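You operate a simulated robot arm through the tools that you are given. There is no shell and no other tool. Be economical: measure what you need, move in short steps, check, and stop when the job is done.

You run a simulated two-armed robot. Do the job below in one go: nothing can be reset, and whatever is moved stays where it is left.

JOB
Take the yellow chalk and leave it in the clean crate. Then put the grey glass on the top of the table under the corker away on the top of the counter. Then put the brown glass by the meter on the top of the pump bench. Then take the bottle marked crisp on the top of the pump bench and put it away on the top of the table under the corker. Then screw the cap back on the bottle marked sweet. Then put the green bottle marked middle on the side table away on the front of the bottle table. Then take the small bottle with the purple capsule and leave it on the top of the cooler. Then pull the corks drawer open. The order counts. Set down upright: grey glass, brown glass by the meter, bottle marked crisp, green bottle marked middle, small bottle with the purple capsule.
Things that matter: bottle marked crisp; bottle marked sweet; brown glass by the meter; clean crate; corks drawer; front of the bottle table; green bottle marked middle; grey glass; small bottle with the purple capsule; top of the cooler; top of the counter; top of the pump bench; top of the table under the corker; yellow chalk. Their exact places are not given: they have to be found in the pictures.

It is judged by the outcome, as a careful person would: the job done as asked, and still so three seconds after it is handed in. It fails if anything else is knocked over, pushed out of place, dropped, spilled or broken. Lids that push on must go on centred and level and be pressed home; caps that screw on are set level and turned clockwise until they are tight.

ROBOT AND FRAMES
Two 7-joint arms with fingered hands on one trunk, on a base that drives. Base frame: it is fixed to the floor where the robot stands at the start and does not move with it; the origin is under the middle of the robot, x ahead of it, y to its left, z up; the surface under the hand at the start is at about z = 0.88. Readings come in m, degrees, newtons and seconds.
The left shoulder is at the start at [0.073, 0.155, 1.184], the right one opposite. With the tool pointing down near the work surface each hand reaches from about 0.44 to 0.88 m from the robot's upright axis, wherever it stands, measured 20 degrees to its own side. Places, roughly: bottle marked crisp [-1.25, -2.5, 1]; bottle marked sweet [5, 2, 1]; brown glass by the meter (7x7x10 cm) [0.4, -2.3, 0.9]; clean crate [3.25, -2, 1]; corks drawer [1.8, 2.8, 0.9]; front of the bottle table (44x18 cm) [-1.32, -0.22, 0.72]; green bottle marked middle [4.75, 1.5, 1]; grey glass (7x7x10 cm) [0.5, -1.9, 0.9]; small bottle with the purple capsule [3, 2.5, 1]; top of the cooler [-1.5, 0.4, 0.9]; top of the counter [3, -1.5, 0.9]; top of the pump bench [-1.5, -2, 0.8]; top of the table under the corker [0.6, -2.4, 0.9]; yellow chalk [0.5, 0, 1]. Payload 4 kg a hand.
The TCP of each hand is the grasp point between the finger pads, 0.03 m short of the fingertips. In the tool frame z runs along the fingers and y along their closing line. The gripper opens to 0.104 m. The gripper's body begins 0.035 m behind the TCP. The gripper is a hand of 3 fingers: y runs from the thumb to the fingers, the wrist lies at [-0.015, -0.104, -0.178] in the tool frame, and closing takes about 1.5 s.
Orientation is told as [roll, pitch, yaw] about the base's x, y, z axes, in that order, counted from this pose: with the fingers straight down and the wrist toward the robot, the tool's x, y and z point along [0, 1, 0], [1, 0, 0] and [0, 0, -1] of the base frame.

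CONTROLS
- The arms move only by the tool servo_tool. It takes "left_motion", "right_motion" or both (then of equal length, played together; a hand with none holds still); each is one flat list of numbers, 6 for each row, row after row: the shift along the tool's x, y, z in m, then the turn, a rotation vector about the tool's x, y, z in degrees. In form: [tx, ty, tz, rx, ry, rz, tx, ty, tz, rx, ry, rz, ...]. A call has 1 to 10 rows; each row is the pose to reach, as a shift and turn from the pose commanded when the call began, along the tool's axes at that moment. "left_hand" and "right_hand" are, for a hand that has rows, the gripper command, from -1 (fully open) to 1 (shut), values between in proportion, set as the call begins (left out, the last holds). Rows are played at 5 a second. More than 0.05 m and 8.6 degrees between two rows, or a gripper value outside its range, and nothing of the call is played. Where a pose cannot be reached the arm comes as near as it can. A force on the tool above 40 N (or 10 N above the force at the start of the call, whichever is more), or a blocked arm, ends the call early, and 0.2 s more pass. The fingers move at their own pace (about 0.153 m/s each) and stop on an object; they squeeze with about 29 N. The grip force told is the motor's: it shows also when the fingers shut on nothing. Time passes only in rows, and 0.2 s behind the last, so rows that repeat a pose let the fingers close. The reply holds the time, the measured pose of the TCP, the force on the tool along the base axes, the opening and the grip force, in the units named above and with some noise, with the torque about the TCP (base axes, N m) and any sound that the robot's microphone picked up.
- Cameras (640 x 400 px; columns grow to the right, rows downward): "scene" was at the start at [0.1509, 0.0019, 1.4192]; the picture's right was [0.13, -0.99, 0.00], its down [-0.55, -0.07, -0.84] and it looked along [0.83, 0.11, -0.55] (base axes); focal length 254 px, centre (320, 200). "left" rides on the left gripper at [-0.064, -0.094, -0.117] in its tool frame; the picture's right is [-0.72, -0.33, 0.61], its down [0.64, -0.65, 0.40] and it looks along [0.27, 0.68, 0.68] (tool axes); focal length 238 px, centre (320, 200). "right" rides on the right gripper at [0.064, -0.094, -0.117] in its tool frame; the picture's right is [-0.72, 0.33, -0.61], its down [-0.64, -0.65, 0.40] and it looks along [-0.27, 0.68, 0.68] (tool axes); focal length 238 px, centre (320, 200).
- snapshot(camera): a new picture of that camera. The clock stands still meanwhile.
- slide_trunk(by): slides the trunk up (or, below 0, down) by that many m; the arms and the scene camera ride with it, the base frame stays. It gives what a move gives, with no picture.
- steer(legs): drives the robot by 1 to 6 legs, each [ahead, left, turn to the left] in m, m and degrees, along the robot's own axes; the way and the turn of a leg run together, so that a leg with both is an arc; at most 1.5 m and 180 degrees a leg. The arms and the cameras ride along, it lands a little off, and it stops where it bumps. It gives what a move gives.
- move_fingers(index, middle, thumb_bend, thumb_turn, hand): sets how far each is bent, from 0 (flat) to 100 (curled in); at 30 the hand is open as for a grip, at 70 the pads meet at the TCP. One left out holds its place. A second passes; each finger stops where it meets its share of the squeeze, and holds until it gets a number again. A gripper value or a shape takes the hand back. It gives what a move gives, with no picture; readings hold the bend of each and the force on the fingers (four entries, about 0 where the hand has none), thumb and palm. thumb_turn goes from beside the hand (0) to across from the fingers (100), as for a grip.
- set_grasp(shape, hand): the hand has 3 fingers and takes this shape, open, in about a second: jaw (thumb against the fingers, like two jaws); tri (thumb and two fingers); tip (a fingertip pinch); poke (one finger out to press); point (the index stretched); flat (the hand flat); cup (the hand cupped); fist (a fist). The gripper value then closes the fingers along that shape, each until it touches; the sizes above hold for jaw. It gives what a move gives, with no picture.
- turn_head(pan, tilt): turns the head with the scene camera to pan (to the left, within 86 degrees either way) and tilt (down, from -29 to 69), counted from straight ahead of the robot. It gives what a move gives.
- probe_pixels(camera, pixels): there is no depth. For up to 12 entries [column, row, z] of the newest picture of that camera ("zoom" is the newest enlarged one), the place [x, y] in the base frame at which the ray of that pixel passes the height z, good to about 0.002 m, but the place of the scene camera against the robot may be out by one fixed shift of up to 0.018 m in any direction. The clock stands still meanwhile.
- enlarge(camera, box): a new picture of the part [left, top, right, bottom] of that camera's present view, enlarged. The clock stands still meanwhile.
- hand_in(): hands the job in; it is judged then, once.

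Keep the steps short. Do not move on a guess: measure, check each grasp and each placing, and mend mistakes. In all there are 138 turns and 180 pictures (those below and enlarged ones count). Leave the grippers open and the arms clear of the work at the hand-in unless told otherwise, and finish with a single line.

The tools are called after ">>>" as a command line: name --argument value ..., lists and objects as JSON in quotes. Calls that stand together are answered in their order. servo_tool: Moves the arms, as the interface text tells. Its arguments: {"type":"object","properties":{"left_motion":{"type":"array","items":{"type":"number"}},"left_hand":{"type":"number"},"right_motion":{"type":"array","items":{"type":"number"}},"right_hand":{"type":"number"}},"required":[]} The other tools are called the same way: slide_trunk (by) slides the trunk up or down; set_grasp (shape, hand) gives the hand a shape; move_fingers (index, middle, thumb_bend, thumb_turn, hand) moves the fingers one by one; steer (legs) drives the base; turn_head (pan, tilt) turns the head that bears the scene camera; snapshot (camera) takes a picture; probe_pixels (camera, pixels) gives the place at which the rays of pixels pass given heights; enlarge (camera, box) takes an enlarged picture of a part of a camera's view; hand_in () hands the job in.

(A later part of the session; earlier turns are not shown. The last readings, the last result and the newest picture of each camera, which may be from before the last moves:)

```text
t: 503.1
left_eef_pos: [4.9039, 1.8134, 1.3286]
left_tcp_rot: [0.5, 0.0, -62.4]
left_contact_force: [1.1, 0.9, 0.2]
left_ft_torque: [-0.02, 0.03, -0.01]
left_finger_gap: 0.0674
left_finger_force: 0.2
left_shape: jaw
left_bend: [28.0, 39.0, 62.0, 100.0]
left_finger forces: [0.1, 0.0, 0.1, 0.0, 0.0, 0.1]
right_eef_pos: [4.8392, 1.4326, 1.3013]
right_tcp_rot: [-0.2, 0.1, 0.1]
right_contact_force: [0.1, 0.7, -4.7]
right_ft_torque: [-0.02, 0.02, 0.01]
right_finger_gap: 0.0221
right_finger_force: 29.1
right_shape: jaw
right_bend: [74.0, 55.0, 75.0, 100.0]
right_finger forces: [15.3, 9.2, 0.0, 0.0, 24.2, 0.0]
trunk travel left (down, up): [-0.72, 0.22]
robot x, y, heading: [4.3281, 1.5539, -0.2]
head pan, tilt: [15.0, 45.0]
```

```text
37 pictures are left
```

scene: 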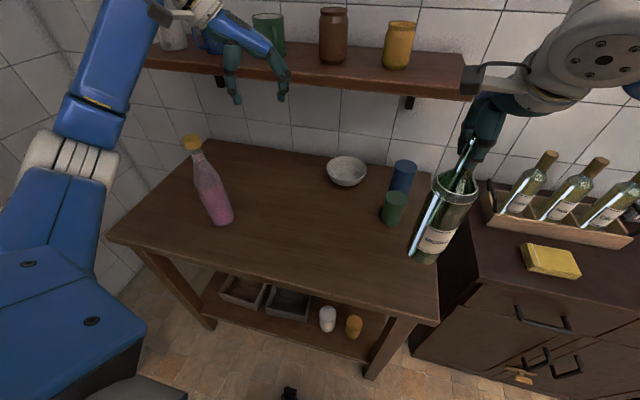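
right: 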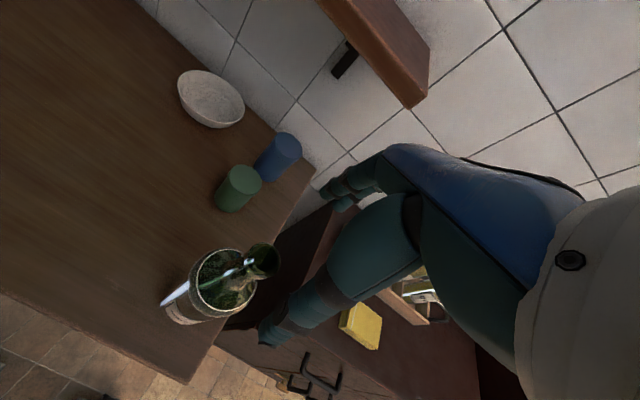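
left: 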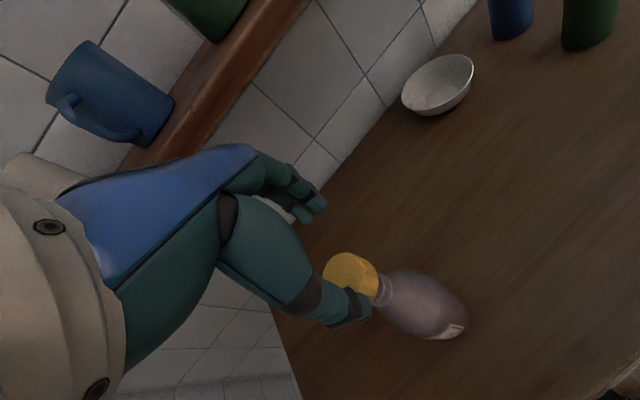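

The MIDDLE bottle is held (about 0.5 kg). I'm raising the trunk and driving to the bottle table on the west wall.

>>> slide_trunk --by 0.22

>>> steer --legs '[[-0.65, -0.1, 0], [0, 0, -90], [0, 0, -90], [1.3, 0, 0], [1.3, 0, 0], [1.3, 0, 0]]'

>>> steer --legs '[[0.1, 1.2, 0], [0, 0.5, 0]]'

>>> turn_head --pan 0 --tilt 40

>>> snapshot --camera "scene"

```text
t: 505.4
left_eef_pos: [4.9049, 1.8117, 1.5478]
left_tcp_rot: [0.5, -0.1, -62.4]
left_contact_force: [-0.2, 1.0, -0.1]
left_ft_torque: [0.0, 0.0, 0.02]
left_finger_gap: 0.0676
left_finger_force: 0.1
left_shape: jaw
left_bend: [28.0, 39.0, 62.0, 100.0]
left_finger forces: [0.1, 0.0, 0.1, 0.0, 0.0, 0.0]
right_eef_pos: [4.839, 1.4322, 1.5217]
right_tcp_rot: [0.0, -0.1, 0.1]
right_contact_force: [1.1, -0.4, -4.3]
right_ft_torque: [0.03, -0.02, -0.03]
right_finger_gap: 0.0223
right_finger_force: 29.1
right_shape: jaw
right_bend: [74.0, 55.0, 75.0, 100.0]
right_finger forces: [15.3, 9.1, 0.1, 0.1, 24.2, 0.0]
trunk travel left (down, up): [-0.94, 0.0]
robot x, y, heading: [4.3306, 1.551, 0.0]
head pan, tilt: [15.0, 45.0]
```

```text
t: 534.9
left_eef_pos: [-0.7228, 1.5595, 1.5486]
left_tcp_rot: [0.6, -0.2, 114.3]
left_contact_force: [-0.5, -0.6, -0.3]
left_ft_torque: [0.01, 0.02, 0.01]
left_finger_gap: 0.0675
left_finger_force: 0.1
left_shape: jaw
left_bend: [28.0, 39.0, 62.0, 100.0]
left_finger forces: [0.1, 0.0, 0.0, 0.1, 0.1, 0.0]
right_eef_pos: [-0.6373, 1.9345, 1.5228]
right_tcp_rot: [-0.2, -0.1, 176.8]
right_contact_force: [-0.3, -0.1, -4.2]
right_ft_torque: [0.01, 0.02, 0.01]
right_finger_gap: 0.0217
right_finger_force: 28.8
right_shape: jaw
right_bend: [74.0, 55.0, 75.0, 100.0]
right_finger forces: [15.5, 9.4, 0.1, 0.0, 23.4, 0.1]
trunk travel left (down, up): [-0.94, 0.0]
robot x, y, heading: [-0.1349, 1.7884, 176.6]
head pan, tilt: [15.0, 45.0]
```

```text
t: 543.7
left_eef_pos: [-0.9125, -0.166, 1.5493]
left_tcp_rot: [0.6, -0.1, 115.2]
left_contact_force: [0.7, -0.2, -0.2]
left_ft_torque: [-0.02, -0.02, 0.01]
left_finger_gap: 0.0674
left_finger_force: 0.1
left_shape: jaw
left_bend: [28.0, 39.0, 62.0, 100.0]
left_finger forces: [0.0, 0.1, 0.1, 0.0, 0.0, 0.1]
right_eef_pos: [-0.8314, 0.2112, 1.5223]
right_tcp_rot: [0.0, -0.1, 177.7]
right_contact_force: [-0.1, 0.8, -4.5]
right_ft_torque: [-0.03, -0.03, 0.01]
right_finger_gap: 0.0216
right_finger_force: 28.6
right_shape: jaw
right_bend: [74.0, 55.0, 75.0, 100.0]
right_finger forces: [15.6, 9.3, 0.0, 0.0, 23.5, 0.1]
trunk travel left (down, up): [-0.94, 0.0]
robot x, y, heading: [-0.3299, 0.0684, 177.8]
head pan, tilt: [15.0, 45.0]
```

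```text
t: 544.5
left_eef_pos: [-0.9119, -0.1698, 1.5489]
left_tcp_rot: [0.6, -0.3, 115.3]
left_contact_force: [0.3, 0.2, 0.0]
left_ft_torque: [0.04, 0.01, 0.02]
left_finger_gap: 0.0673
left_finger_force: 0.2
left_shape: jaw
left_bend: [28.0, 39.0, 62.0, 100.0]
left_finger forces: [0.1, 0.1, 0.0, 0.0, 0.0, 0.1]
right_eef_pos: [-0.8308, 0.2061, 1.5232]
right_tcp_rot: [-0.3, -0.3, 177.8]
right_contact_force: [0.3, 0.4, -5.0]
right_ft_torque: [-0.01, -0.05, 0.02]
right_finger_gap: 0.0215
right_finger_force: 29.2
right_shape: jaw
right_bend: [74.0, 55.0, 75.0, 100.0]
right_finger forces: [15.8, 9.3, 0.0, 0.1, 23.7, 0.0]
trunk travel left (down, up): [-0.94, 0.0]
robot x, y, heading: [-0.3329, 0.07, 177.6]
head pan, tilt: [0.0, 40.0]
```

```text
36 pictures are left
```

scene: 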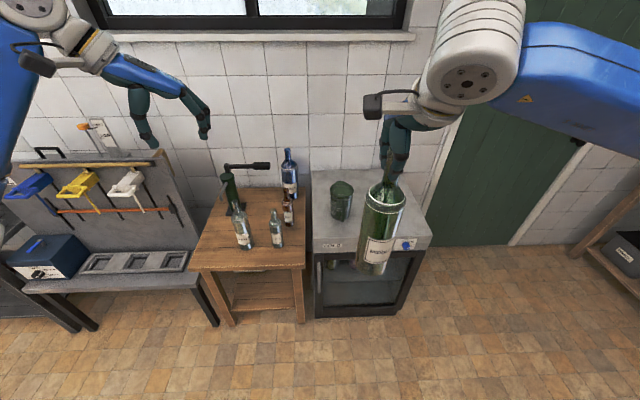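

>>> probe_pixels --camera "scene" --pixels '[[200, 267, 0.72], [303, 265, 0.72], [244, 249, 0.72], [277, 247, 0.72], [245, 262, 0.72], [288, 226, 0.72], [295, 252, 0.72], [212, 255, 0.72]]'

>>> enlarge --camera "scene" --box '[180, 140, 420, 290]'

```text
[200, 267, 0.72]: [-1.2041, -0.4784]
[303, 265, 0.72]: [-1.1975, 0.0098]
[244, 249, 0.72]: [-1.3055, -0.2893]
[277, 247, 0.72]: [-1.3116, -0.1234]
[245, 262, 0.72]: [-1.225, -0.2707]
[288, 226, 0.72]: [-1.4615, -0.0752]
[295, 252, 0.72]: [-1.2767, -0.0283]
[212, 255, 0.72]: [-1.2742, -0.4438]
```

```text
2.67 times, centred on (300, 215) of scene
```

zoom: 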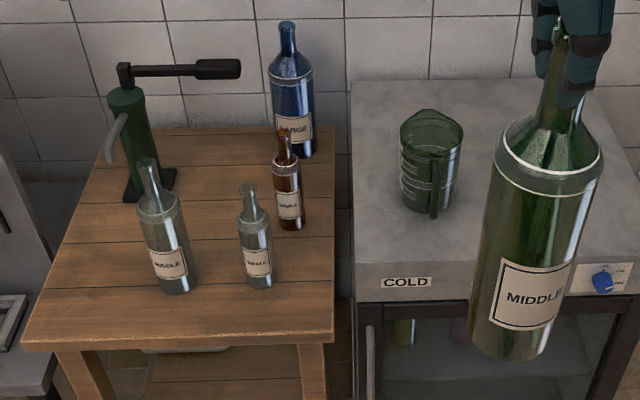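

Front zone spans x −1.41…−1.23, y −0.44…0; two bottles stand at (−1.33,−0.29) and (−1.33,−0.125). Free place: about (−1.275,−0.395). I'll pull the left hand in and drive there.

>>> servo_tool --left_motion '[-0.034, -0.016, 0, 0, 0, 0, -0.068, -0.032, 0, 0, 0, 0, -0.102, -0.047, 0, 0, 0, 0, -0.136, -0.063, 0, 0, 0, 0]'

>>> steer --legs '[[0, 0.58, 2.3], [0.33, 0, 0]]'

>>> snapshot --camera "scene"

```text
t: 545.5
left_eef_pos: [-0.7586, -0.1663, 1.5501]
left_tcp_rot: [0.7, -0.1, 115.2]
left_contact_force: [0.7, -0.1, -0.2]
left_ft_torque: [0.01, 0.01, -0.04]
left_finger_gap: 0.0674
left_finger_force: 0.1
left_shape: jaw
left_bend: [28.0, 39.0, 62.0, 100.0]
left_finger forces: [0.0, 0.1, 0.0, 0.1, 0.1, 0.0]
right_eef_pos: [-0.8282, 0.209, 1.5235]
right_tcp_rot: [-0.1, -0.3, 177.8]
right_contact_force: [0.7, -0.3, -4.0]
right_ft_torque: [0.02, -0.04, 0.03]
right_finger_gap: 0.0218
right_finger_force: 28.8
right_shape: jaw
right_bend: [74.0, 55.0, 75.0, 100.0]
right_finger forces: [15.7, 9.5, 0.1, 0.0, 23.8, 0.0]
trunk travel left (down, up): [-0.94, 0.0]
robot x, y, heading: [-0.3276, 0.0676, 177.5]
head pan, tilt: [0.0, 40.0]
```

```text
t: 550.6
left_eef_pos: [-1.0843, -0.7705, 1.5511]
left_tcp_rot: [1.0, -0.3, 117.3]
left_contact_force: [0.4, 1.3, 1.5]
left_ft_torque: [0.01, 0.02, -0.02]
left_finger_gap: 0.0674
left_finger_force: 0.0
left_shape: jaw
left_bend: [28.0, 39.0, 62.0, 100.0]
left_finger forces: [0.0, 0.0, 0.1, 0.1, 0.1, 0.0]
right_eef_pos: [-1.1657, -0.3973, 1.5263]
right_tcp_rot: [0.0, -0.5, 179.6]
right_contact_force: [-0.4, 0.2, -5.4]
right_ft_torque: [-0.03, -0.05, -0.01]
right_finger_gap: 0.0215
right_finger_force: 29.1
right_shape: jaw
right_bend: [74.0, 55.0, 75.0, 100.0]
right_finger forces: [15.5, 9.7, 0.0, 0.0, 23.9, 0.0]
trunk travel left (down, up): [-0.94, 0.0]
robot x, y, heading: [-0.6709, -0.5213, 179.5]
head pan, tilt: [0.0, 40.0]
```

```text
34 pictures are left
```

scene: 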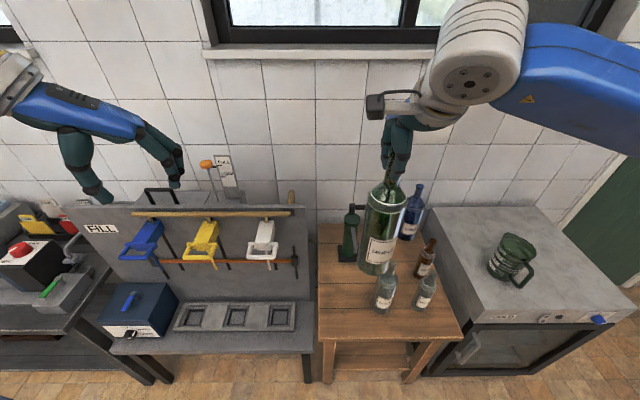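

>>> servo_tool --right_motion '[0, 0.036, 0, 0, 0, 0, 0, 0.073, 0, 0, 0, 0, -0.002, 0.109, 0, 0.4, 0, 0]'

>>> slide_trunk --by -0.35

>>> servo_tool --right_motion '[0, 0, 0.04, 0, 0, 0, 0, 0, 0.08, 0, 0, 0, 0, 0, 0.12, 0, 0, 0, 0, 0, 0.145, 0, 0, 0]'

>>> snapshot --camera "right"

>>> snapshot --camera "scene"

```text
t: 551.4
left_eef_pos: [-1.0901, -0.7762, 1.5497]
left_tcp_rot: [0.7, -0.2, 117.3]
left_contact_force: [-0.2, 0.4, 0.1]
left_ft_torque: [0.03, -0.01, 0.0]
left_finger_gap: 0.0673
left_finger_force: 0.0
left_shape: jaw
left_bend: [28.0, 39.0, 62.0, 100.0]
left_finger forces: [0.0, 0.0, 0.0, 0.1, 0.0, 0.0]
right_eef_pos: [-1.2811, -0.4034, 1.5231]
right_tcp_rot: [-0.2, 0.0, 179.7]
right_contact_force: [0.0, -1.3, -3.2]
right_ft_torque: [0.03, -0.05, 0.0]
right_finger_gap: 0.0218
right_finger_force: 28.6
right_shape: jaw
right_bend: [74.0, 55.0, 75.0, 100.0]
right_finger forces: [15.8, 9.9, 0.0, 0.0, 24.5, 0.0]
trunk travel left (down, up): [-0.94, 0.0]
robot x, y, heading: [-0.6748, -0.5216, 179.5]
head pan, tilt: [0.0, 40.0]
```

```text
t: 554.8
left_eef_pos: [-1.0892, -0.7679, 1.2007]
left_tcp_rot: [0.9, 0.0, 117.2]
left_contact_force: [0.0, -0.7, 0.8]
left_ft_torque: [0.01, 0.0, 0.01]
left_finger_gap: 0.0674
left_finger_force: 0.0
left_shape: jaw
left_bend: [28.0, 39.0, 62.0, 100.0]
left_finger forces: [0.0, 0.1, 0.0, 0.0, 0.1, 0.0]
right_eef_pos: [-1.2799, -0.3947, 1.1725]
right_tcp_rot: [0.0, 0.1, 179.7]
right_contact_force: [0.1, 0.0, -3.9]
right_ft_torque: [0.02, -0.02, 0.02]
right_finger_gap: 0.0215
right_finger_force: 28.8
right_shape: jaw
right_bend: [74.0, 55.0, 75.0, 100.0]
right_finger forces: [15.7, 10.0, 0.1, 0.0, 24.2, 0.0]
trunk travel left (down, up): [-0.59, 0.35]
robot x, y, heading: [-0.6718, -0.5228, 179.3]
head pan, tilt: [0.0, 40.0]
```

```text
t: 555.8
left_eef_pos: [-1.0906, -0.7679, 1.2003]
left_tcp_rot: [0.9, -0.2, 117.2]
left_contact_force: [0.6, 0.6, 0.5]
left_ft_torque: [0.01, 0.01, 0.02]
left_finger_gap: 0.0673
left_finger_force: 0.0
left_shape: jaw
left_bend: [28.0, 39.0, 62.0, 100.0]
left_finger forces: [0.0, 0.0, 0.1, 0.0, 0.0, 0.0]
right_eef_pos: [-1.2805, -0.3926, 1.0254]
right_tcp_rot: [0.1, 0.1, 179.7]
right_contact_force: [0.8, 0.1, -4.1]
right_ft_torque: [-0.04, 0.01, -0.03]
right_finger_gap: 0.0213
right_finger_force: 28.9
right_shape: jaw
right_bend: [74.0, 55.0, 75.0, 100.0]
right_finger forces: [15.6, 9.8, 0.0, 0.1, 23.9, 0.0]
trunk travel left (down, up): [-0.59, 0.35]
robot x, y, heading: [-0.6714, -0.5263, 179.6]
head pan, tilt: [0.0, 40.0]
```

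```text
33 pictures are left
```

right: 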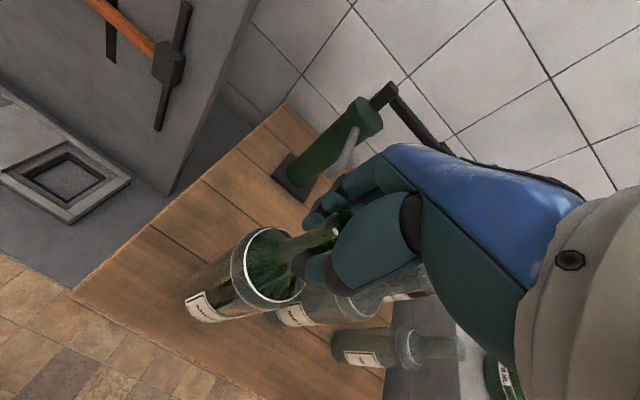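

```text
32 pictures are left
```

scene: 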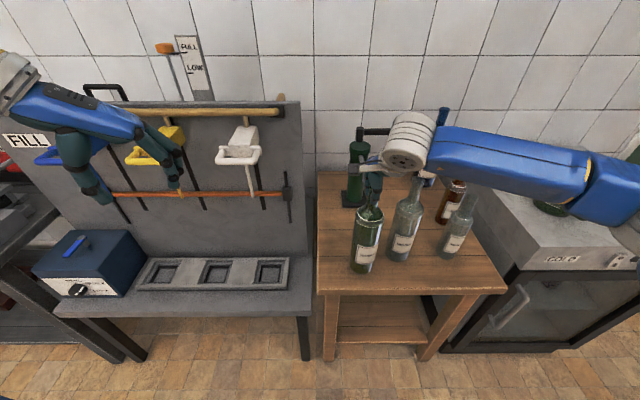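

>>> servo_tool --right_motion '[0, 0, 0.008, 0, 0, 0, 0, 0, 0.015, 0, 0, 0]'

>>> servo_tool --right_motion '[0, 0, 0.004, 0, 0, 0]'

>>> servo_tool --right_motion '[0, 0, 0.004, 0, 0, 0]'

>>> servo_tool --right_motion '[0, 0, 0.003, 0, 0, 0]'

```text
t: 556.4
left_eef_pos: [-1.0904, -0.7683, 1.2004]
left_tcp_rot: [0.9, 0.1, 117.2]
left_contact_force: [-0.2, 0.9, 0.7]
left_ft_torque: [-0.02, -0.04, -0.02]
left_finger_gap: 0.0673
left_finger_force: 0.1
left_shape: jaw
left_bend: [28.0, 39.0, 62.0, 100.0]
left_finger forces: [0.0, 0.1, 0.1, 0.0, 0.0, 0.1]
right_eef_pos: [-1.2812, -0.3939, 1.0125]
right_tcp_rot: [0.0, 0.2, 179.7]
right_contact_force: [0.1, -0.3, -4.1]
right_ft_torque: [-0.02, 0.02, 0.0]
right_finger_gap: 0.0216
right_finger_force: 28.9
right_shape: jaw
right_bend: [74.0, 55.0, 75.0, 100.0]
right_finger forces: [15.7, 9.9, 0.0, 0.0, 23.9, 0.0]
trunk travel left (down, up): [-0.59, 0.35]
robot x, y, heading: [-0.6722, -0.5212, 179.5]
head pan, tilt: [0.0, 40.0]
```

```text
t: 556.8
left_eef_pos: [-1.0902, -0.7685, 1.2013]
left_tcp_rot: [0.9, -0.1, 117.2]
left_contact_force: [1.0, -0.1, 0.4]
left_ft_torque: [-0.01, -0.02, 0.01]
left_finger_gap: 0.0673
left_finger_force: 0.1
left_shape: jaw
left_bend: [28.0, 39.0, 62.0, 100.0]
left_finger forces: [0.0, 0.0, 0.0, 0.0, 0.0, 0.0]
right_eef_pos: [-1.2811, -0.3945, 1.0071]
right_tcp_rot: [0.0, 0.1, 179.7]
right_contact_force: [-0.6, 0.1, -5.0]
right_ft_torque: [0.0, -0.03, -0.01]
right_finger_gap: 0.0215
right_finger_force: 28.9
right_shape: jaw
right_bend: [74.0, 55.0, 75.0, 100.0]
right_finger forces: [15.6, 9.9, 0.0, 0.0, 23.9, 0.0]
trunk travel left (down, up): [-0.59, 0.35]
robot x, y, heading: [-0.6693, -0.5226, 179.5]
head pan, tilt: [0.0, 40.0]
```

```text
t: 557.2
left_eef_pos: [-1.0899, -0.7676, 1.2007]
left_tcp_rot: [0.9, 0.0, 117.2]
left_contact_force: [0.2, 0.0, 0.1]
left_ft_torque: [-0.02, 0.02, 0.0]
left_finger_gap: 0.0672
left_finger_force: 0.0
left_shape: jaw
left_bend: [28.0, 39.0, 62.0, 100.0]
left_finger forces: [0.1, 0.1, 0.0, 0.1, 0.0, 0.1]
right_eef_pos: [-1.2806, -0.3961, 1.003]
right_tcp_rot: [0.1, 0.1, 179.7]
right_contact_force: [-0.5, 0.2, -2.4]
right_ft_torque: [-0.03, -0.02, -0.01]
right_finger_gap: 0.0216
right_finger_force: 28.8
right_shape: jaw
right_bend: [74.0, 55.0, 75.0, 100.0]
right_finger forces: [15.6, 9.9, 0.0, 0.1, 24.1, 0.0]
trunk travel left (down, up): [-0.59, 0.35]
robot x, y, heading: [-0.6728, -0.5218, 179.6]
head pan, tilt: [0.0, 40.0]
```

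```text
t: 557.6
left_eef_pos: [-1.0879, -0.7691, 1.2014]
left_tcp_rot: [0.8, -0.1, 117.2]
left_contact_force: [-0.2, 0.3, 0.7]
left_ft_torque: [0.01, 0.01, 0.01]
left_finger_gap: 0.0674
left_finger_force: 0.0
left_shape: jaw
left_bend: [28.0, 39.0, 62.0, 100.0]
left_finger forces: [0.0, 0.0, 0.0, 0.0, 0.1, 0.0]
right_eef_pos: [-1.2792, -0.3957, 1.0029]
right_tcp_rot: [0.1, -0.1, 179.8]
right_contact_force: [1.5, -0.7, 4.4]
right_ft_torque: [-0.02, 0.03, 0.01]
right_finger_gap: 0.0217
right_finger_force: 29.0
right_shape: jaw
right_bend: [74.0, 55.0, 75.0, 100.0]
right_finger forces: [16.1, 10.4, 0.1, 0.0, 25.8, 0.0]
trunk travel left (down, up): [-0.59, 0.35]
robot x, y, heading: [-0.673, -0.5252, 179.5]
head pan, tilt: [0.0, 40.0]
```

Seated. Releasing, lifting, raising the trunk and checking.

>>> servo_tool --right_motion '[0, 0, -0.001, 0, 0, 0, 0, 0, -0.001, 0, 0, 0, 0, 0, -0.001, 0, 0, 0, 0, 0, -0.001, 0, 0, 0, 0, 0, -0.001, 0, 0, 0, 0, 0, -0.04, 0, 0, 0, 0, 0, -0.085, 0, 0, 0, 0, 0, -0.13, 0, 0, 0, 0, 0, -0.175, 0, 0, 0]' --right_hand -1

>>> slide_trunk --by 0.35

>>> steer --legs '[[-0.3, 0, 0], [0, -1.1, 0]]'

>>> turn_head --pan 25 --tilt 40

>>> snapshot --camera "scene"

```text
t: 559.6
left_eef_pos: [-1.0879, -0.7692, 1.2015]
left_tcp_rot: [0.9, -0.1, 117.2]
left_contact_force: [-0.3, -0.1, 0.0]
left_ft_torque: [0.0, 0.01, 0.02]
left_finger_gap: 0.0675
left_finger_force: 0.0
left_shape: jaw
left_bend: [28.0, 39.0, 62.0, 100.0]
left_finger forces: [0.1, 0.0, 0.1, 0.0, 0.1, 0.0]
right_eef_pos: [-1.2766, -0.3988, 1.1766]
right_tcp_rot: [-0.1, 0.0, 179.7]
right_contact_force: [0.3, -0.1, 0.8]
right_ft_torque: [0.02, -0.02, 0.02]
right_finger_gap: 0.1036
right_finger_force: 0.1
right_shape: jaw
right_bend: [30.0, 30.0, 30.0, 98.0]
right_finger forces: [0.0, 0.1, 0.0, 0.0, 0.0, 0.0]
trunk travel left (down, up): [-0.59, 0.35]
robot x, y, heading: [-0.6724, -0.5205, 179.6]
head pan, tilt: [0.0, 40.0]
```

```text
t: 563.0
left_eef_pos: [-1.0898, -0.7698, 1.551]
left_tcp_rot: [0.9, 0.0, 117.3]
left_contact_force: [-0.5, -0.2, 0.6]
left_ft_torque: [-0.01, -0.01, 0.02]
left_finger_gap: 0.0675
left_finger_force: 0.1
left_shape: jaw
left_bend: [28.0, 39.0, 62.0, 100.0]
left_finger forces: [0.0, 0.1, 0.0, 0.0, 0.1, 0.0]
right_eef_pos: [-1.2792, -0.3981, 1.5269]
right_tcp_rot: [0.0, 0.1, 179.7]
right_contact_force: [-0.3, -0.7, -0.2]
right_ft_torque: [-0.01, -0.01, -0.02]
right_finger_gap: 0.1035
right_finger_force: 0.1
right_shape: jaw
right_bend: [30.0, 30.0, 30.0, 98.0]
right_finger forces: [0.0, 0.1, 0.0, 0.0, 0.0, 0.0]
trunk travel left (down, up): [-0.94, 0.0]
robot x, y, heading: [-0.6687, -0.5245, 179.4]
head pan, tilt: [0.0, 40.0]
```

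```text
t: 570.4
left_eef_pos: [-0.7711, 0.3571, 1.5504]
left_tcp_rot: [0.9, 0.0, 116.5]
left_contact_force: [0.1, -0.2, -0.1]
left_ft_torque: [0.04, -0.02, -0.02]
left_finger_gap: 0.0674
left_finger_force: 0.1
left_shape: jaw
left_bend: [28.0, 39.0, 62.0, 100.0]
left_finger forces: [0.1, 0.0, 0.1, 0.0, 0.0, 0.0]
right_eef_pos: [-0.9564, 0.7302, 1.5292]
right_tcp_rot: [-0.1, 0.2, 179.0]
right_contact_force: [-0.5, 0.2, -0.6]
right_ft_torque: [0.02, -0.02, 0.02]
right_finger_gap: 0.1034
right_finger_force: 0.1
right_shape: jaw
right_bend: [30.0, 30.0, 30.0, 98.0]
right_finger forces: [0.1, 0.0, 0.0, 0.0, 0.0, 0.0]
trunk travel left (down, up): [-0.94, 0.0]
robot x, y, heading: [-0.3504, 0.598, 178.8]
head pan, tilt: [0.0, 40.0]
```

```text
t: 571.3
left_eef_pos: [-0.7698, 0.36, 1.5506]
left_tcp_rot: [1.1, -0.2, 116.5]
left_contact_force: [0.4, 0.3, 0.5]
left_ft_torque: [0.0, -0.01, 0.0]
left_finger_gap: 0.0671
left_finger_force: 0.1
left_shape: jaw
left_bend: [28.0, 39.0, 62.0, 100.0]
left_finger forces: [0.1, 0.0, 0.0, 0.1, 0.0, 0.0]
right_eef_pos: [-0.9535, 0.7326, 1.5277]
right_tcp_rot: [0.0, 0.0, 179.1]
right_contact_force: [-0.4, 0.0, -0.3]
right_ft_torque: [-0.01, 0.03, 0.01]
right_finger_gap: 0.1036
right_finger_force: 0.0
right_shape: jaw
right_bend: [30.0, 30.0, 30.0, 98.0]
right_finger forces: [0.1, 0.0, 0.1, 0.0, 0.0, 0.0]
trunk travel left (down, up): [-0.94, 0.0]
robot x, y, heading: [-0.3517, 0.6005, 178.8]
head pan, tilt: [25.0, 40.0]
```

```text
31 pictures are left
```

scene: 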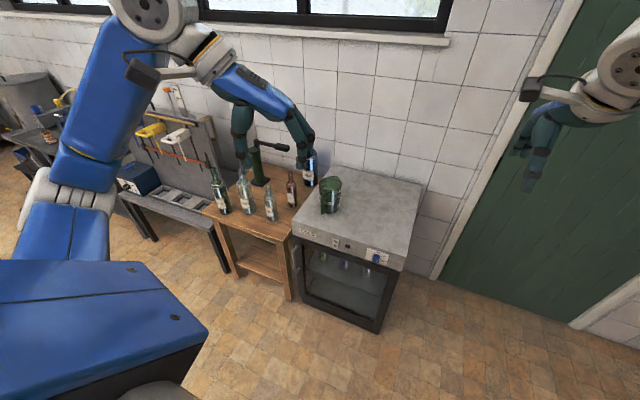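

MIDDLE is on the bottle table. Now to the wall table on the north side (purple-capsule bottle, corks drawer): turning to face +y and strafing east.

>>> probe_pixels --camera "scene" --pixels '[[375, 215, 0.88], [400, 268, 0.88], [293, 228, 0.88], [335, 172, 0.88], [422, 188, 0.88], [330, 210, 0.88]]'

>>> steer --legs '[[0, 0, -89], [0.55, 0, 0], [0, -1.1, 0], [0, -1.1, 0], [0, -0.5, 0]]'

>>> turn_head --pan -10 --tilt 35

>>> snapshot --camera "scene"

```text
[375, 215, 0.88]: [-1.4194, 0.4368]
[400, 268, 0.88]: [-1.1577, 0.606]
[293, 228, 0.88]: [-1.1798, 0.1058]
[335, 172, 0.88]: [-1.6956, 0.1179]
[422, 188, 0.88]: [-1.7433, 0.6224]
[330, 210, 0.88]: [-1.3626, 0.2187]
```

```text
t: 591.5
left_eef_pos: [2.1461, 1.4928, 1.5508]
left_tcp_rot: [0.9, 0.0, 24.9]
left_contact_force: [-0.9, -0.7, -0.4]
left_ft_torque: [0.0, 0.0, -0.03]
left_finger_gap: 0.0672
left_finger_force: 0.2
left_shape: jaw
left_bend: [28.0, 39.0, 62.0, 100.0]
left_finger forces: [0.0, 0.1, 0.0, 0.0, 0.0, 0.0]
right_eef_pos: [2.5233, 1.6656, 1.528]
right_tcp_rot: [0.0, -0.1, 87.4]
right_contact_force: [-0.3, -0.7, 0.2]
right_ft_torque: [-0.02, -0.01, 0.02]
right_finger_gap: 0.1038
right_finger_force: 0.1
right_shape: jaw
right_bend: [30.0, 30.0, 30.0, 98.0]
right_finger forces: [0.0, 0.0, 0.0, 0.1, 0.0, 0.1]
trunk travel left (down, up): [-0.94, 0.0]
robot x, y, heading: [2.3767, 1.0664, 87.1]
head pan, tilt: [25.0, 40.0]
```

```text
t: 592.5
left_eef_pos: [2.1448, 1.4892, 1.5533]
left_tcp_rot: [0.9, 0.0, 24.9]
left_contact_force: [-0.6, -0.8, -0.8]
left_ft_torque: [-0.02, 0.04, 0.0]
left_finger_gap: 0.0675
left_finger_force: 0.0
left_shape: jaw
left_bend: [28.0, 39.0, 62.0, 100.0]
left_finger forces: [0.1, 0.1, 0.0, 0.1, 0.1, 0.1]
right_eef_pos: [2.5237, 1.6646, 1.5292]
right_tcp_rot: [0.0, 0.0, 87.4]
right_contact_force: [-0.1, 0.0, 0.4]
right_ft_torque: [-0.02, 0.0, -0.03]
right_finger_gap: 0.1038
right_finger_force: 0.2
right_shape: jaw
right_bend: [30.0, 30.0, 30.0, 98.0]
right_finger forces: [0.1, 0.0, 0.0, 0.1, 0.1, 0.0]
trunk travel left (down, up): [-0.94, 0.0]
robot x, y, heading: [2.3736, 1.0653, 87.0]
head pan, tilt: [-10.0, 35.0]
```

```text
30 pictures are left
```

scene: 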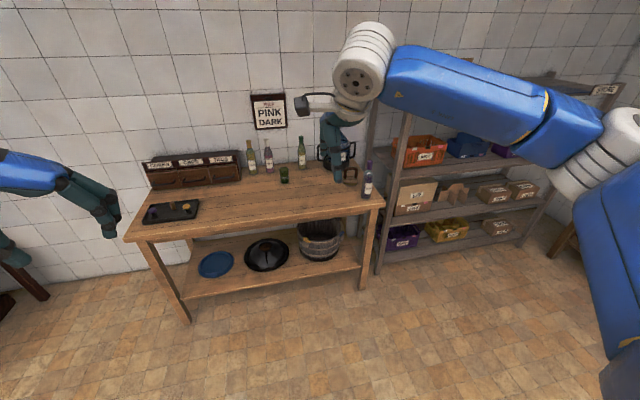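

>>> enlarge --camera "scene" --box '[120, 125, 400, 255]'

>>> probe_pixels --camera "scene" --pixels '[[366, 196, 0.88], [385, 206, 0.88], [137, 241, 0.88], [162, 188, 0.92], [195, 183, 0.92], [225, 177, 0.92], [150, 200, 0.88], [160, 165, 1.0]]'

```text
2.29 times, centred on (260, 190) of scene
```

zoom: 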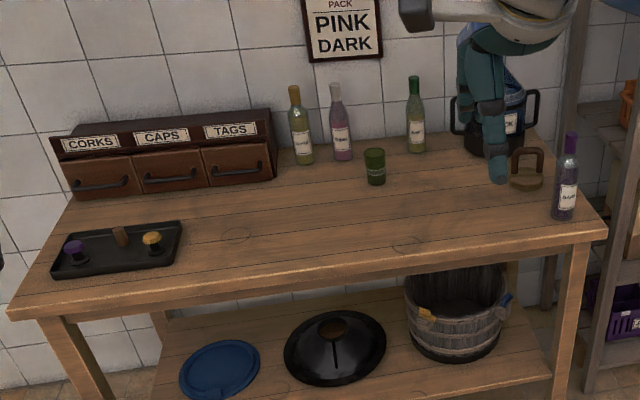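

```text
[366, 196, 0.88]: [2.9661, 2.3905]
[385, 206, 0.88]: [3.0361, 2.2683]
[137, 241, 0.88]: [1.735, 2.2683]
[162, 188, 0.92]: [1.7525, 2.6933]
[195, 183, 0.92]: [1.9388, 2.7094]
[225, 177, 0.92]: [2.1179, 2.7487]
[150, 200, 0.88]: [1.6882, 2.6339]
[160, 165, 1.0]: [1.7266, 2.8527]
```

The purple-capsule bottle is at about (2.965,2.40); CORKS drawer is the left one. I'm driving in for the bottle with the right hand.

>>> steer --legs '[[0.4, -0.44, 3], [0.34, 0, 0]]'

>>> slide_trunk --by -0.22

>>> snapshot --camera "right"

>>> snapshot --camera "scene"

```text
t: 597.6
left_eef_pos: [2.5698, 2.2034, 1.5548]
left_tcp_rot: [1.2, -0.3, 27.7]
left_contact_force: [0.8, -0.6, 0.6]
left_ft_torque: [0.01, -0.01, 0.01]
left_finger_gap: 0.0676
left_finger_force: 0.0
left_shape: jaw
left_bend: [28.0, 39.0, 62.0, 100.0]
left_finger forces: [0.1, 0.0, 0.1, 0.1, 0.1, 0.1]
right_eef_pos: [2.9378, 2.3962, 1.532]
right_tcp_rot: [0.0, -0.3, 90.2]
right_contact_force: [-0.3, -0.3, 0.5]
right_ft_torque: [0.01, -0.03, -0.04]
right_finger_gap: 0.1039
right_finger_force: 0.1
right_shape: jaw
right_bend: [30.0, 30.0, 30.0, 98.0]
right_finger forces: [0.0, 0.0, 0.1, 0.0, 0.0, 0.0]
trunk travel left (down, up): [-0.94, 0.0]
robot x, y, heading: [2.8239, 1.8006, 90.1]
head pan, tilt: [-10.0, 35.0]
```

```text
t: 600.0
left_eef_pos: [2.5718, 2.2085, 1.3316]
left_tcp_rot: [1.1, -0.1, 27.8]
left_contact_force: [-1.1, 0.3, -0.5]
left_ft_torque: [0.0, 0.0, 0.0]
left_finger_gap: 0.0674
left_finger_force: 0.0
left_shape: jaw
left_bend: [28.0, 39.0, 62.0, 100.0]
left_finger forces: [0.1, 0.1, 0.0, 0.1, 0.0, 0.1]
right_eef_pos: [2.94, 2.3998, 1.309]
right_tcp_rot: [0.1, -0.2, 90.3]
right_contact_force: [-0.1, 0.4, -0.5]
right_ft_torque: [0.01, -0.02, 0.01]
right_finger_gap: 0.1037
right_finger_force: 0.1
right_shape: jaw
right_bend: [30.0, 30.0, 30.0, 98.0]
right_finger forces: [0.0, 0.0, 0.0, 0.1, 0.1, 0.1]
trunk travel left (down, up): [-0.72, 0.22]
robot x, y, heading: [2.8209, 1.7968, 89.9]
head pan, tilt: [-10.0, 35.0]
```

```text
28 pictures are left
```

right: 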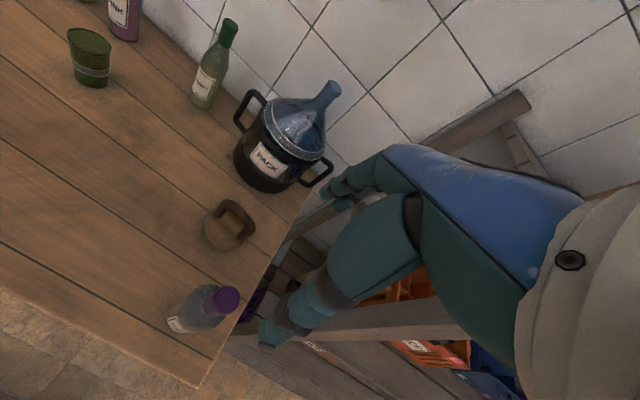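

```text
27 pictures are left
```

scene: 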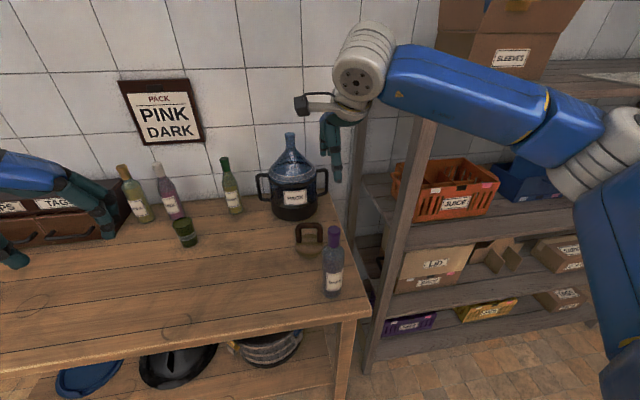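

>>> probe_pixels --camera "right" --pixels '[[229, 293, 1.05], [229, 293, 1.1], [229, 293, 1.12], [184, 320, 0.9], [205, 308, 1.0]]'

>>> probe_pixels --camera "scene" --pixels '[[334, 229, 1.05], [334, 229, 1.1], [334, 229, 1.12], [332, 291, 0.88]]'

>>> enlarge --camera "right" --box '[140, 260, 280, 350]'

```text
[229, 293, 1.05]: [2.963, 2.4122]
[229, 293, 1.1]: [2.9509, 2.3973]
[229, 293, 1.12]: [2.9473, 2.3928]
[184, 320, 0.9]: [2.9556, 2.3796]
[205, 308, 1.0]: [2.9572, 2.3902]
```

```text
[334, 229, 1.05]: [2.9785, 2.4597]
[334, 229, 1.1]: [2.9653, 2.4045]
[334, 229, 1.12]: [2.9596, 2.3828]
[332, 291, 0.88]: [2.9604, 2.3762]
```

```text
4.44 times, centred on (210, 305) of right
```

zoom: 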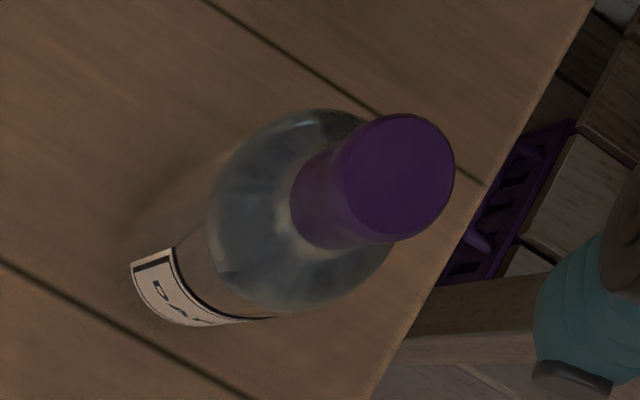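

Axis ≈(2.957,2.388), top ≈1.11. I'm descending over the capsule and closing.

>>> servo_tool --right_motion '[-0.01, -0.006, 0.04, 0, 0, 0, -0.017, -0.012, 0.08, 0, 0, 0, -0.017, -0.012, 0.12, 0, 0, 0, -0.017, -0.012, 0.16, 0, 0, 0, -0.017, -0.012, 0.19, 0, 0, 0, -0.017, -0.012, 0.209, 0, 0, 0]'

>>> snapshot --camera "right"

>>> servo_tool --right_motion '[0, 0, 0, 0, 0, 0, 0, 0, 0, 0, 0, 0, 0, 0, 0, 0, 0, 0, 0, 0, 0, 0, 0, 0, 0, 0, 0, 0, 0, 0, 0, 0, 0, 0, 0, 0, 0, 0, 0, 0, 0, 0, 0, 0, 0, 0, 0, 0]' --right_hand 1

>>> servo_tool --right_motion '[0, 0, -0.005, 0, 0, 0, 0, 0, -0.015, 0, 0, 0, 0, 0, -0.03, 0, 0, 0, 0, 0, -0.05, 0, 0, 0, 0, 0, -0.08, 0, 0, 0, 0, 0, -0.12, 0, 0, 0, 0, 0, -0.16, 0, 0, 0]'

>>> snapshot --camera "scene"

```text
t: 601.4
left_eef_pos: [2.5727, 2.2074, 1.3319]
left_tcp_rot: [1.2, -0.1, 27.7]
left_contact_force: [0.2, 0.2, 0.5]
left_ft_torque: [-0.03, -0.02, 0.0]
left_finger_gap: 0.0676
left_finger_force: 0.0
left_shape: jaw
left_bend: [28.0, 39.0, 62.0, 100.0]
left_finger forces: [0.0, 0.0, 0.0, 0.1, 0.1, 0.0]
right_eef_pos: [2.9577, 2.3881, 1.0985]
right_tcp_rot: [0.1, -0.2, 90.1]
right_contact_force: [0.2, 0.3, 0.3]
right_ft_torque: [0.01, 0.01, 0.01]
right_finger_gap: 0.1038
right_finger_force: 0.1
right_shape: jaw
right_bend: [30.0, 30.0, 30.0, 98.0]
right_finger forces: [0.1, 0.0, 0.0, 0.1, 0.1, 0.1]
trunk travel left (down, up): [-0.72, 0.22]
robot x, y, heading: [2.8224, 1.7975, 90.0]
head pan, tilt: [-10.0, 35.0]
```

```text
25 pictures are left
```

right: 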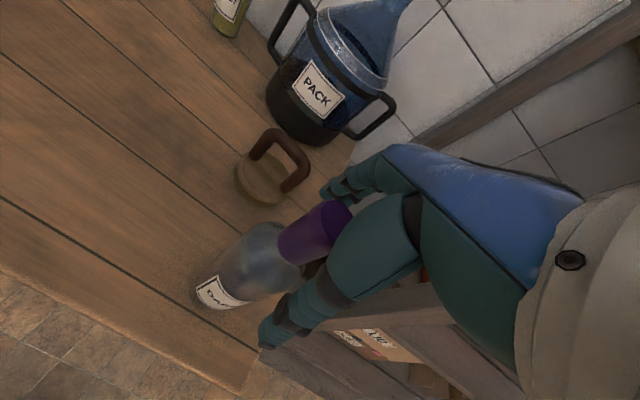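

```text
t: 603.2
left_eef_pos: [2.5721, 2.2075, 1.3331]
left_tcp_rot: [1.1, -0.1, 27.6]
left_contact_force: [-0.5, -0.1, -0.2]
left_ft_torque: [0.02, -0.01, 0.0]
left_finger_gap: 0.0674
left_finger_force: 0.0
left_shape: jaw
left_bend: [28.0, 39.0, 62.0, 100.0]
left_finger forces: [0.0, 0.0, 0.0, 0.1, 0.1, 0.1]
right_eef_pos: [2.9573, 2.3883, 1.0991]
right_tcp_rot: [0.1, -0.1, 90.2]
right_contact_force: [-0.4, 0.9, 0.5]
right_ft_torque: [0.07, 0.07, -0.01]
right_finger_gap: 0.0136
right_finger_force: 29.1
right_shape: jaw
right_bend: [73.0, 70.0, 75.0, 100.0]
right_finger forces: [21.3, 3.3, 0.1, 0.0, 22.5, 0.0]
trunk travel left (down, up): [-0.72, 0.22]
robot x, y, heading: [2.8159, 1.7997, 89.8]
head pan, tilt: [-10.0, 35.0]
```

```text
t: 604.8
left_eef_pos: [2.5704, 2.2086, 1.333]
left_tcp_rot: [1.0, -0.1, 27.6]
left_contact_force: [-0.6, -0.2, -0.5]
left_ft_torque: [0.01, 0.04, 0.06]
left_finger_gap: 0.0676
left_finger_force: 0.1
left_shape: jaw
left_bend: [28.0, 39.0, 62.0, 100.0]
left_finger forces: [0.0, 0.1, 0.0, 0.0, 0.1, 0.0]
right_eef_pos: [2.9595, 2.3869, 1.2617]
right_tcp_rot: [0.0, -0.1, 90.2]
right_contact_force: [-0.6, 0.7, -6.9]
right_ft_torque: [0.03, 0.0, 0.03]
right_finger_gap: 0.0131
right_finger_force: 28.8
right_shape: jaw
right_bend: [73.0, 70.0, 75.0, 100.0]
right_finger forces: [20.4, 4.1, 0.1, 0.0, 21.6, 0.1]
trunk travel left (down, up): [-0.72, 0.22]
robot x, y, heading: [2.8209, 1.7972, 90.1]
head pan, tilt: [-10.0, 35.0]
```

```text
24 pictures are left
```

scene: 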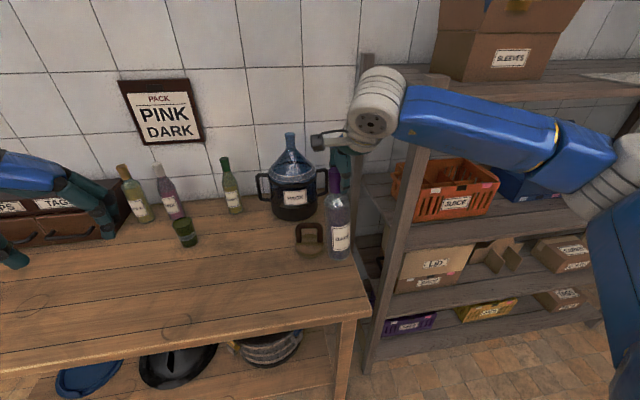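

Bottle held. Driving to the cooler: trunk up, back off, turn to −x, go west.

>>> slide_trunk --by 0.22

>>> steer --legs '[[-0.55, 0, 0], [0, 0, 90], [1.2, 0, 0], [1.2, 0, 0], [0.85, 0, 0]]'

>>> steer --legs '[[0, 0.9, 0]]'

>>> turn_head --pan 0 --tilt 42

>>> snapshot --camera "scene"

```text
t: 607.1
left_eef_pos: [2.5717, 2.2088, 1.552]
left_tcp_rot: [1.0, 0.1, 27.7]
left_contact_force: [0.0, -0.1, 1.3]
left_ft_torque: [0.0, -0.01, 0.01]
left_finger_gap: 0.0675
left_finger_force: 0.0
left_shape: jaw
left_bend: [28.0, 39.0, 62.0, 100.0]
left_finger forces: [0.0, 0.0, 0.1, 0.0, 0.1, 0.1]
right_eef_pos: [2.9593, 2.3889, 1.4798]
right_tcp_rot: [0.1, -0.1, 90.2]
right_contact_force: [0.2, 0.9, -5.9]
right_ft_torque: [0.03, -0.02, 0.03]
right_finger_gap: 0.0131
right_finger_force: 29.6
right_shape: jaw
right_bend: [73.0, 70.0, 75.0, 100.0]
right_finger forces: [20.5, 3.7, 0.0, 0.1, 21.6, 0.0]
trunk travel left (down, up): [-0.94, 0.0]
robot x, y, heading: [2.8237, 1.798, 89.7]
head pan, tilt: [-10.0, 35.0]
```

```text
t: 629.5
left_eef_pos: [-0.7868, 0.9474, 1.5534]
left_tcp_rot: [1.1, -0.1, 118.6]
left_contact_force: [0.3, 0.5, -0.3]
left_ft_torque: [0.02, -0.02, -0.02]
left_finger_gap: 0.0671
left_finger_force: 0.1
left_shape: jaw
left_bend: [28.0, 39.0, 62.0, 100.0]
left_finger forces: [0.0, 0.1, 0.0, 0.0, 0.0, 0.1]
right_eef_pos: [-0.9708, 1.3337, 1.4815]
right_tcp_rot: [0.2, -0.3, -179.0]
right_contact_force: [-0.1, 0.5, -7.4]
right_ft_torque: [-0.01, -0.04, 0.01]
right_finger_gap: 0.0125
right_finger_force: 29.1
right_shape: jaw
right_bend: [73.0, 70.0, 75.0, 100.0]
right_finger forces: [20.2, 3.5, 0.0, 0.1, 21.5, 0.0]
trunk travel left (down, up): [-0.94, 0.0]
robot x, y, heading: [-0.3826, 1.195, -179.1]
head pan, tilt: [-10.0, 35.0]
```

```text
t: 634.3
left_eef_pos: [-0.7647, 0.0184, 1.5515]
left_tcp_rot: [1.2, 0.1, 119.3]
left_contact_force: [-0.3, -1.0, 0.9]
left_ft_torque: [-0.02, 0.04, 0.02]
left_finger_gap: 0.0673
left_finger_force: 0.0
left_shape: jaw
left_bend: [28.0, 39.0, 62.0, 100.0]
left_finger forces: [0.0, 0.0, 0.1, 0.0, 0.0, 0.0]
right_eef_pos: [-0.9545, 0.4004, 1.4796]
right_tcp_rot: [0.1, -0.2, -178.2]
right_contact_force: [1.1, -0.9, -5.9]
right_ft_torque: [0.0, 0.02, 0.02]
right_finger_gap: 0.0124
right_finger_force: 29.1
right_shape: jaw
right_bend: [73.0, 70.0, 75.0, 100.0]
right_finger forces: [20.5, 3.6, 0.1, 0.0, 21.9, 0.0]
trunk travel left (down, up): [-0.94, 0.0]
robot x, y, heading: [-0.3638, 0.2741, -178.5]
head pan, tilt: [-10.0, 35.0]
```

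```text
t: 635.0
left_eef_pos: [-0.7611, 0.0139, 1.5521]
left_tcp_rot: [1.1, -0.2, 119.3]
left_contact_force: [-0.3, -0.4, 0.3]
left_ft_torque: [-0.01, -0.01, 0.03]
left_finger_gap: 0.0677
left_finger_force: 0.1
left_shape: jaw
left_bend: [28.0, 39.0, 62.0, 100.0]
left_finger forces: [0.0, 0.0, 0.1, 0.0, 0.0, 0.0]
right_eef_pos: [-0.9516, 0.3971, 1.4818]
right_tcp_rot: [-0.1, -0.2, -178.2]
right_contact_force: [0.1, 0.0, -6.9]
right_ft_torque: [0.02, 0.0, -0.02]
right_finger_gap: 0.0126
right_finger_force: 29.0
right_shape: jaw
right_bend: [73.0, 70.0, 75.0, 100.0]
right_finger forces: [20.5, 3.9, 0.0, 0.1, 22.1, 0.0]
trunk travel left (down, up): [-0.94, 0.0]
robot x, y, heading: [-0.3593, 0.2769, -178.4]
head pan, tilt: [0.0, 42.0]
```

```text
23 pictures are left
```

scene: 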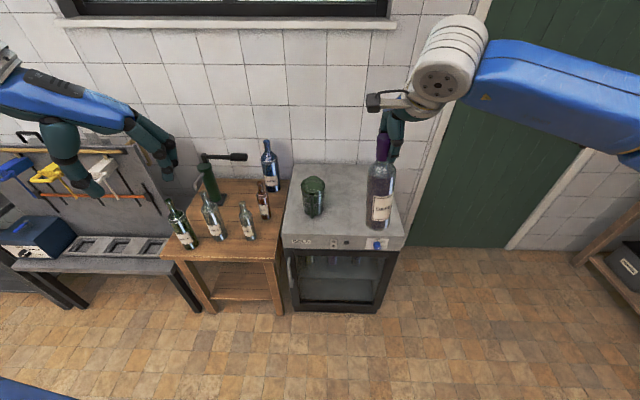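

Free area on the cooler's front-right. Driving in and lowering.

>>> steer --legs '[[0.4, -0.05, -1.6]]'

>>> slide_trunk --by -0.22

>>> servo_tool --right_motion '[0, 0, 0.04, 0, 0, 0, 0, 0, 0.08, 0, 0, 0, 0, 0, 0.1, 0, 0, 0]'

>>> snapshot --camera "scene"

>>> snapshot --camera "right"

```text
t: 637.6
left_eef_pos: [-1.1805, 0.0742, 1.5545]
left_tcp_rot: [1.4, -0.2, 117.3]
left_contact_force: [0.8, -0.1, 0.1]
left_ft_torque: [-0.01, 0.01, 0.01]
left_finger_gap: 0.0675
left_finger_force: 0.0
left_shape: jaw
left_bend: [28.0, 39.0, 62.0, 100.0]
left_finger forces: [0.0, 0.0, 0.0, 0.0, 0.1, 0.0]
right_eef_pos: [-1.3571, 0.4639, 1.485]
right_tcp_rot: [0.0, -0.5, 179.8]
right_contact_force: [-0.6, -0.5, -7.3]
right_ft_torque: [0.05, 0.0, 0.0]
right_finger_gap: 0.0124
right_finger_force: 28.8
right_shape: jaw
right_bend: [73.0, 70.0, 75.0, 100.0]
right_finger forces: [20.5, 3.8, 0.0, 0.1, 21.9, 0.0]
trunk travel left (down, up): [-0.94, 0.0]
robot x, y, heading: [-0.7788, 0.3214, 179.4]
head pan, tilt: [0.0, 42.0]
```

```text
t: 639.9
left_eef_pos: [-1.1822, 0.0766, 1.334]
left_tcp_rot: [1.4, -0.1, 117.2]
left_contact_force: [0.0, 0.0, -0.3]
left_ft_torque: [-0.01, -0.03, 0.0]
left_finger_gap: 0.0675
left_finger_force: 0.0
left_shape: jaw
left_bend: [28.0, 39.0, 62.0, 100.0]
left_finger forces: [0.0, 0.1, 0.0, 0.0, 0.0, 0.1]
right_eef_pos: [-1.3566, 0.467, 1.2637]
right_tcp_rot: [0.0, -0.4, 179.7]
right_contact_force: [0.1, -0.4, -6.0]
right_ft_torque: [0.03, 0.04, -0.01]
right_finger_gap: 0.0127
right_finger_force: 28.8
right_shape: jaw
right_bend: [73.0, 70.0, 75.0, 100.0]
right_finger forces: [20.6, 3.8, 0.1, 0.0, 22.2, 0.1]
trunk travel left (down, up): [-0.72, 0.22]
robot x, y, heading: [-0.7781, 0.3224, 179.4]
head pan, tilt: [0.0, 42.0]
```

```text
t: 640.7
left_eef_pos: [-1.1817, 0.0774, 1.3346]
left_tcp_rot: [1.4, 0.0, 117.2]
left_contact_force: [0.7, -1.0, -0.3]
left_ft_torque: [-0.03, 0.02, 0.01]
left_finger_gap: 0.0675
left_finger_force: 0.1
left_shape: jaw
left_bend: [28.0, 39.0, 62.0, 100.0]
left_finger forces: [0.0, 0.1, 0.0, 0.1, 0.0, 0.1]
right_eef_pos: [-1.358, 0.4665, 1.1668]
right_tcp_rot: [0.1, -0.4, 179.8]
right_contact_force: [0.3, -0.2, -7.4]
right_ft_torque: [0.03, -0.07, 0.0]
right_finger_gap: 0.0129
right_finger_force: 28.7
right_shape: jaw
right_bend: [73.0, 70.0, 75.0, 100.0]
right_finger forces: [20.3, 0.1, 0.0, 0.0, 22.1, 0.0]
trunk travel left (down, up): [-0.72, 0.22]
robot x, y, heading: [-0.7784, 0.3206, 179.6]
head pan, tilt: [0.0, 42.0]
```

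```text
22 pictures are left
```

scene: 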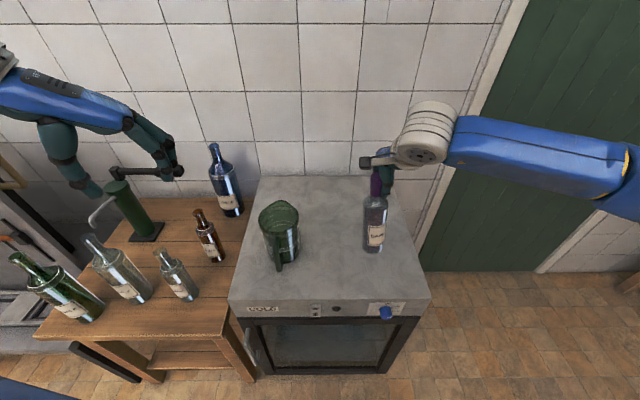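

```text
21 pictures are left
```

right: 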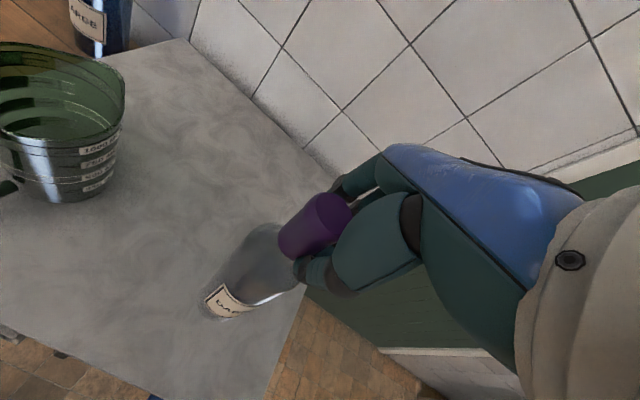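

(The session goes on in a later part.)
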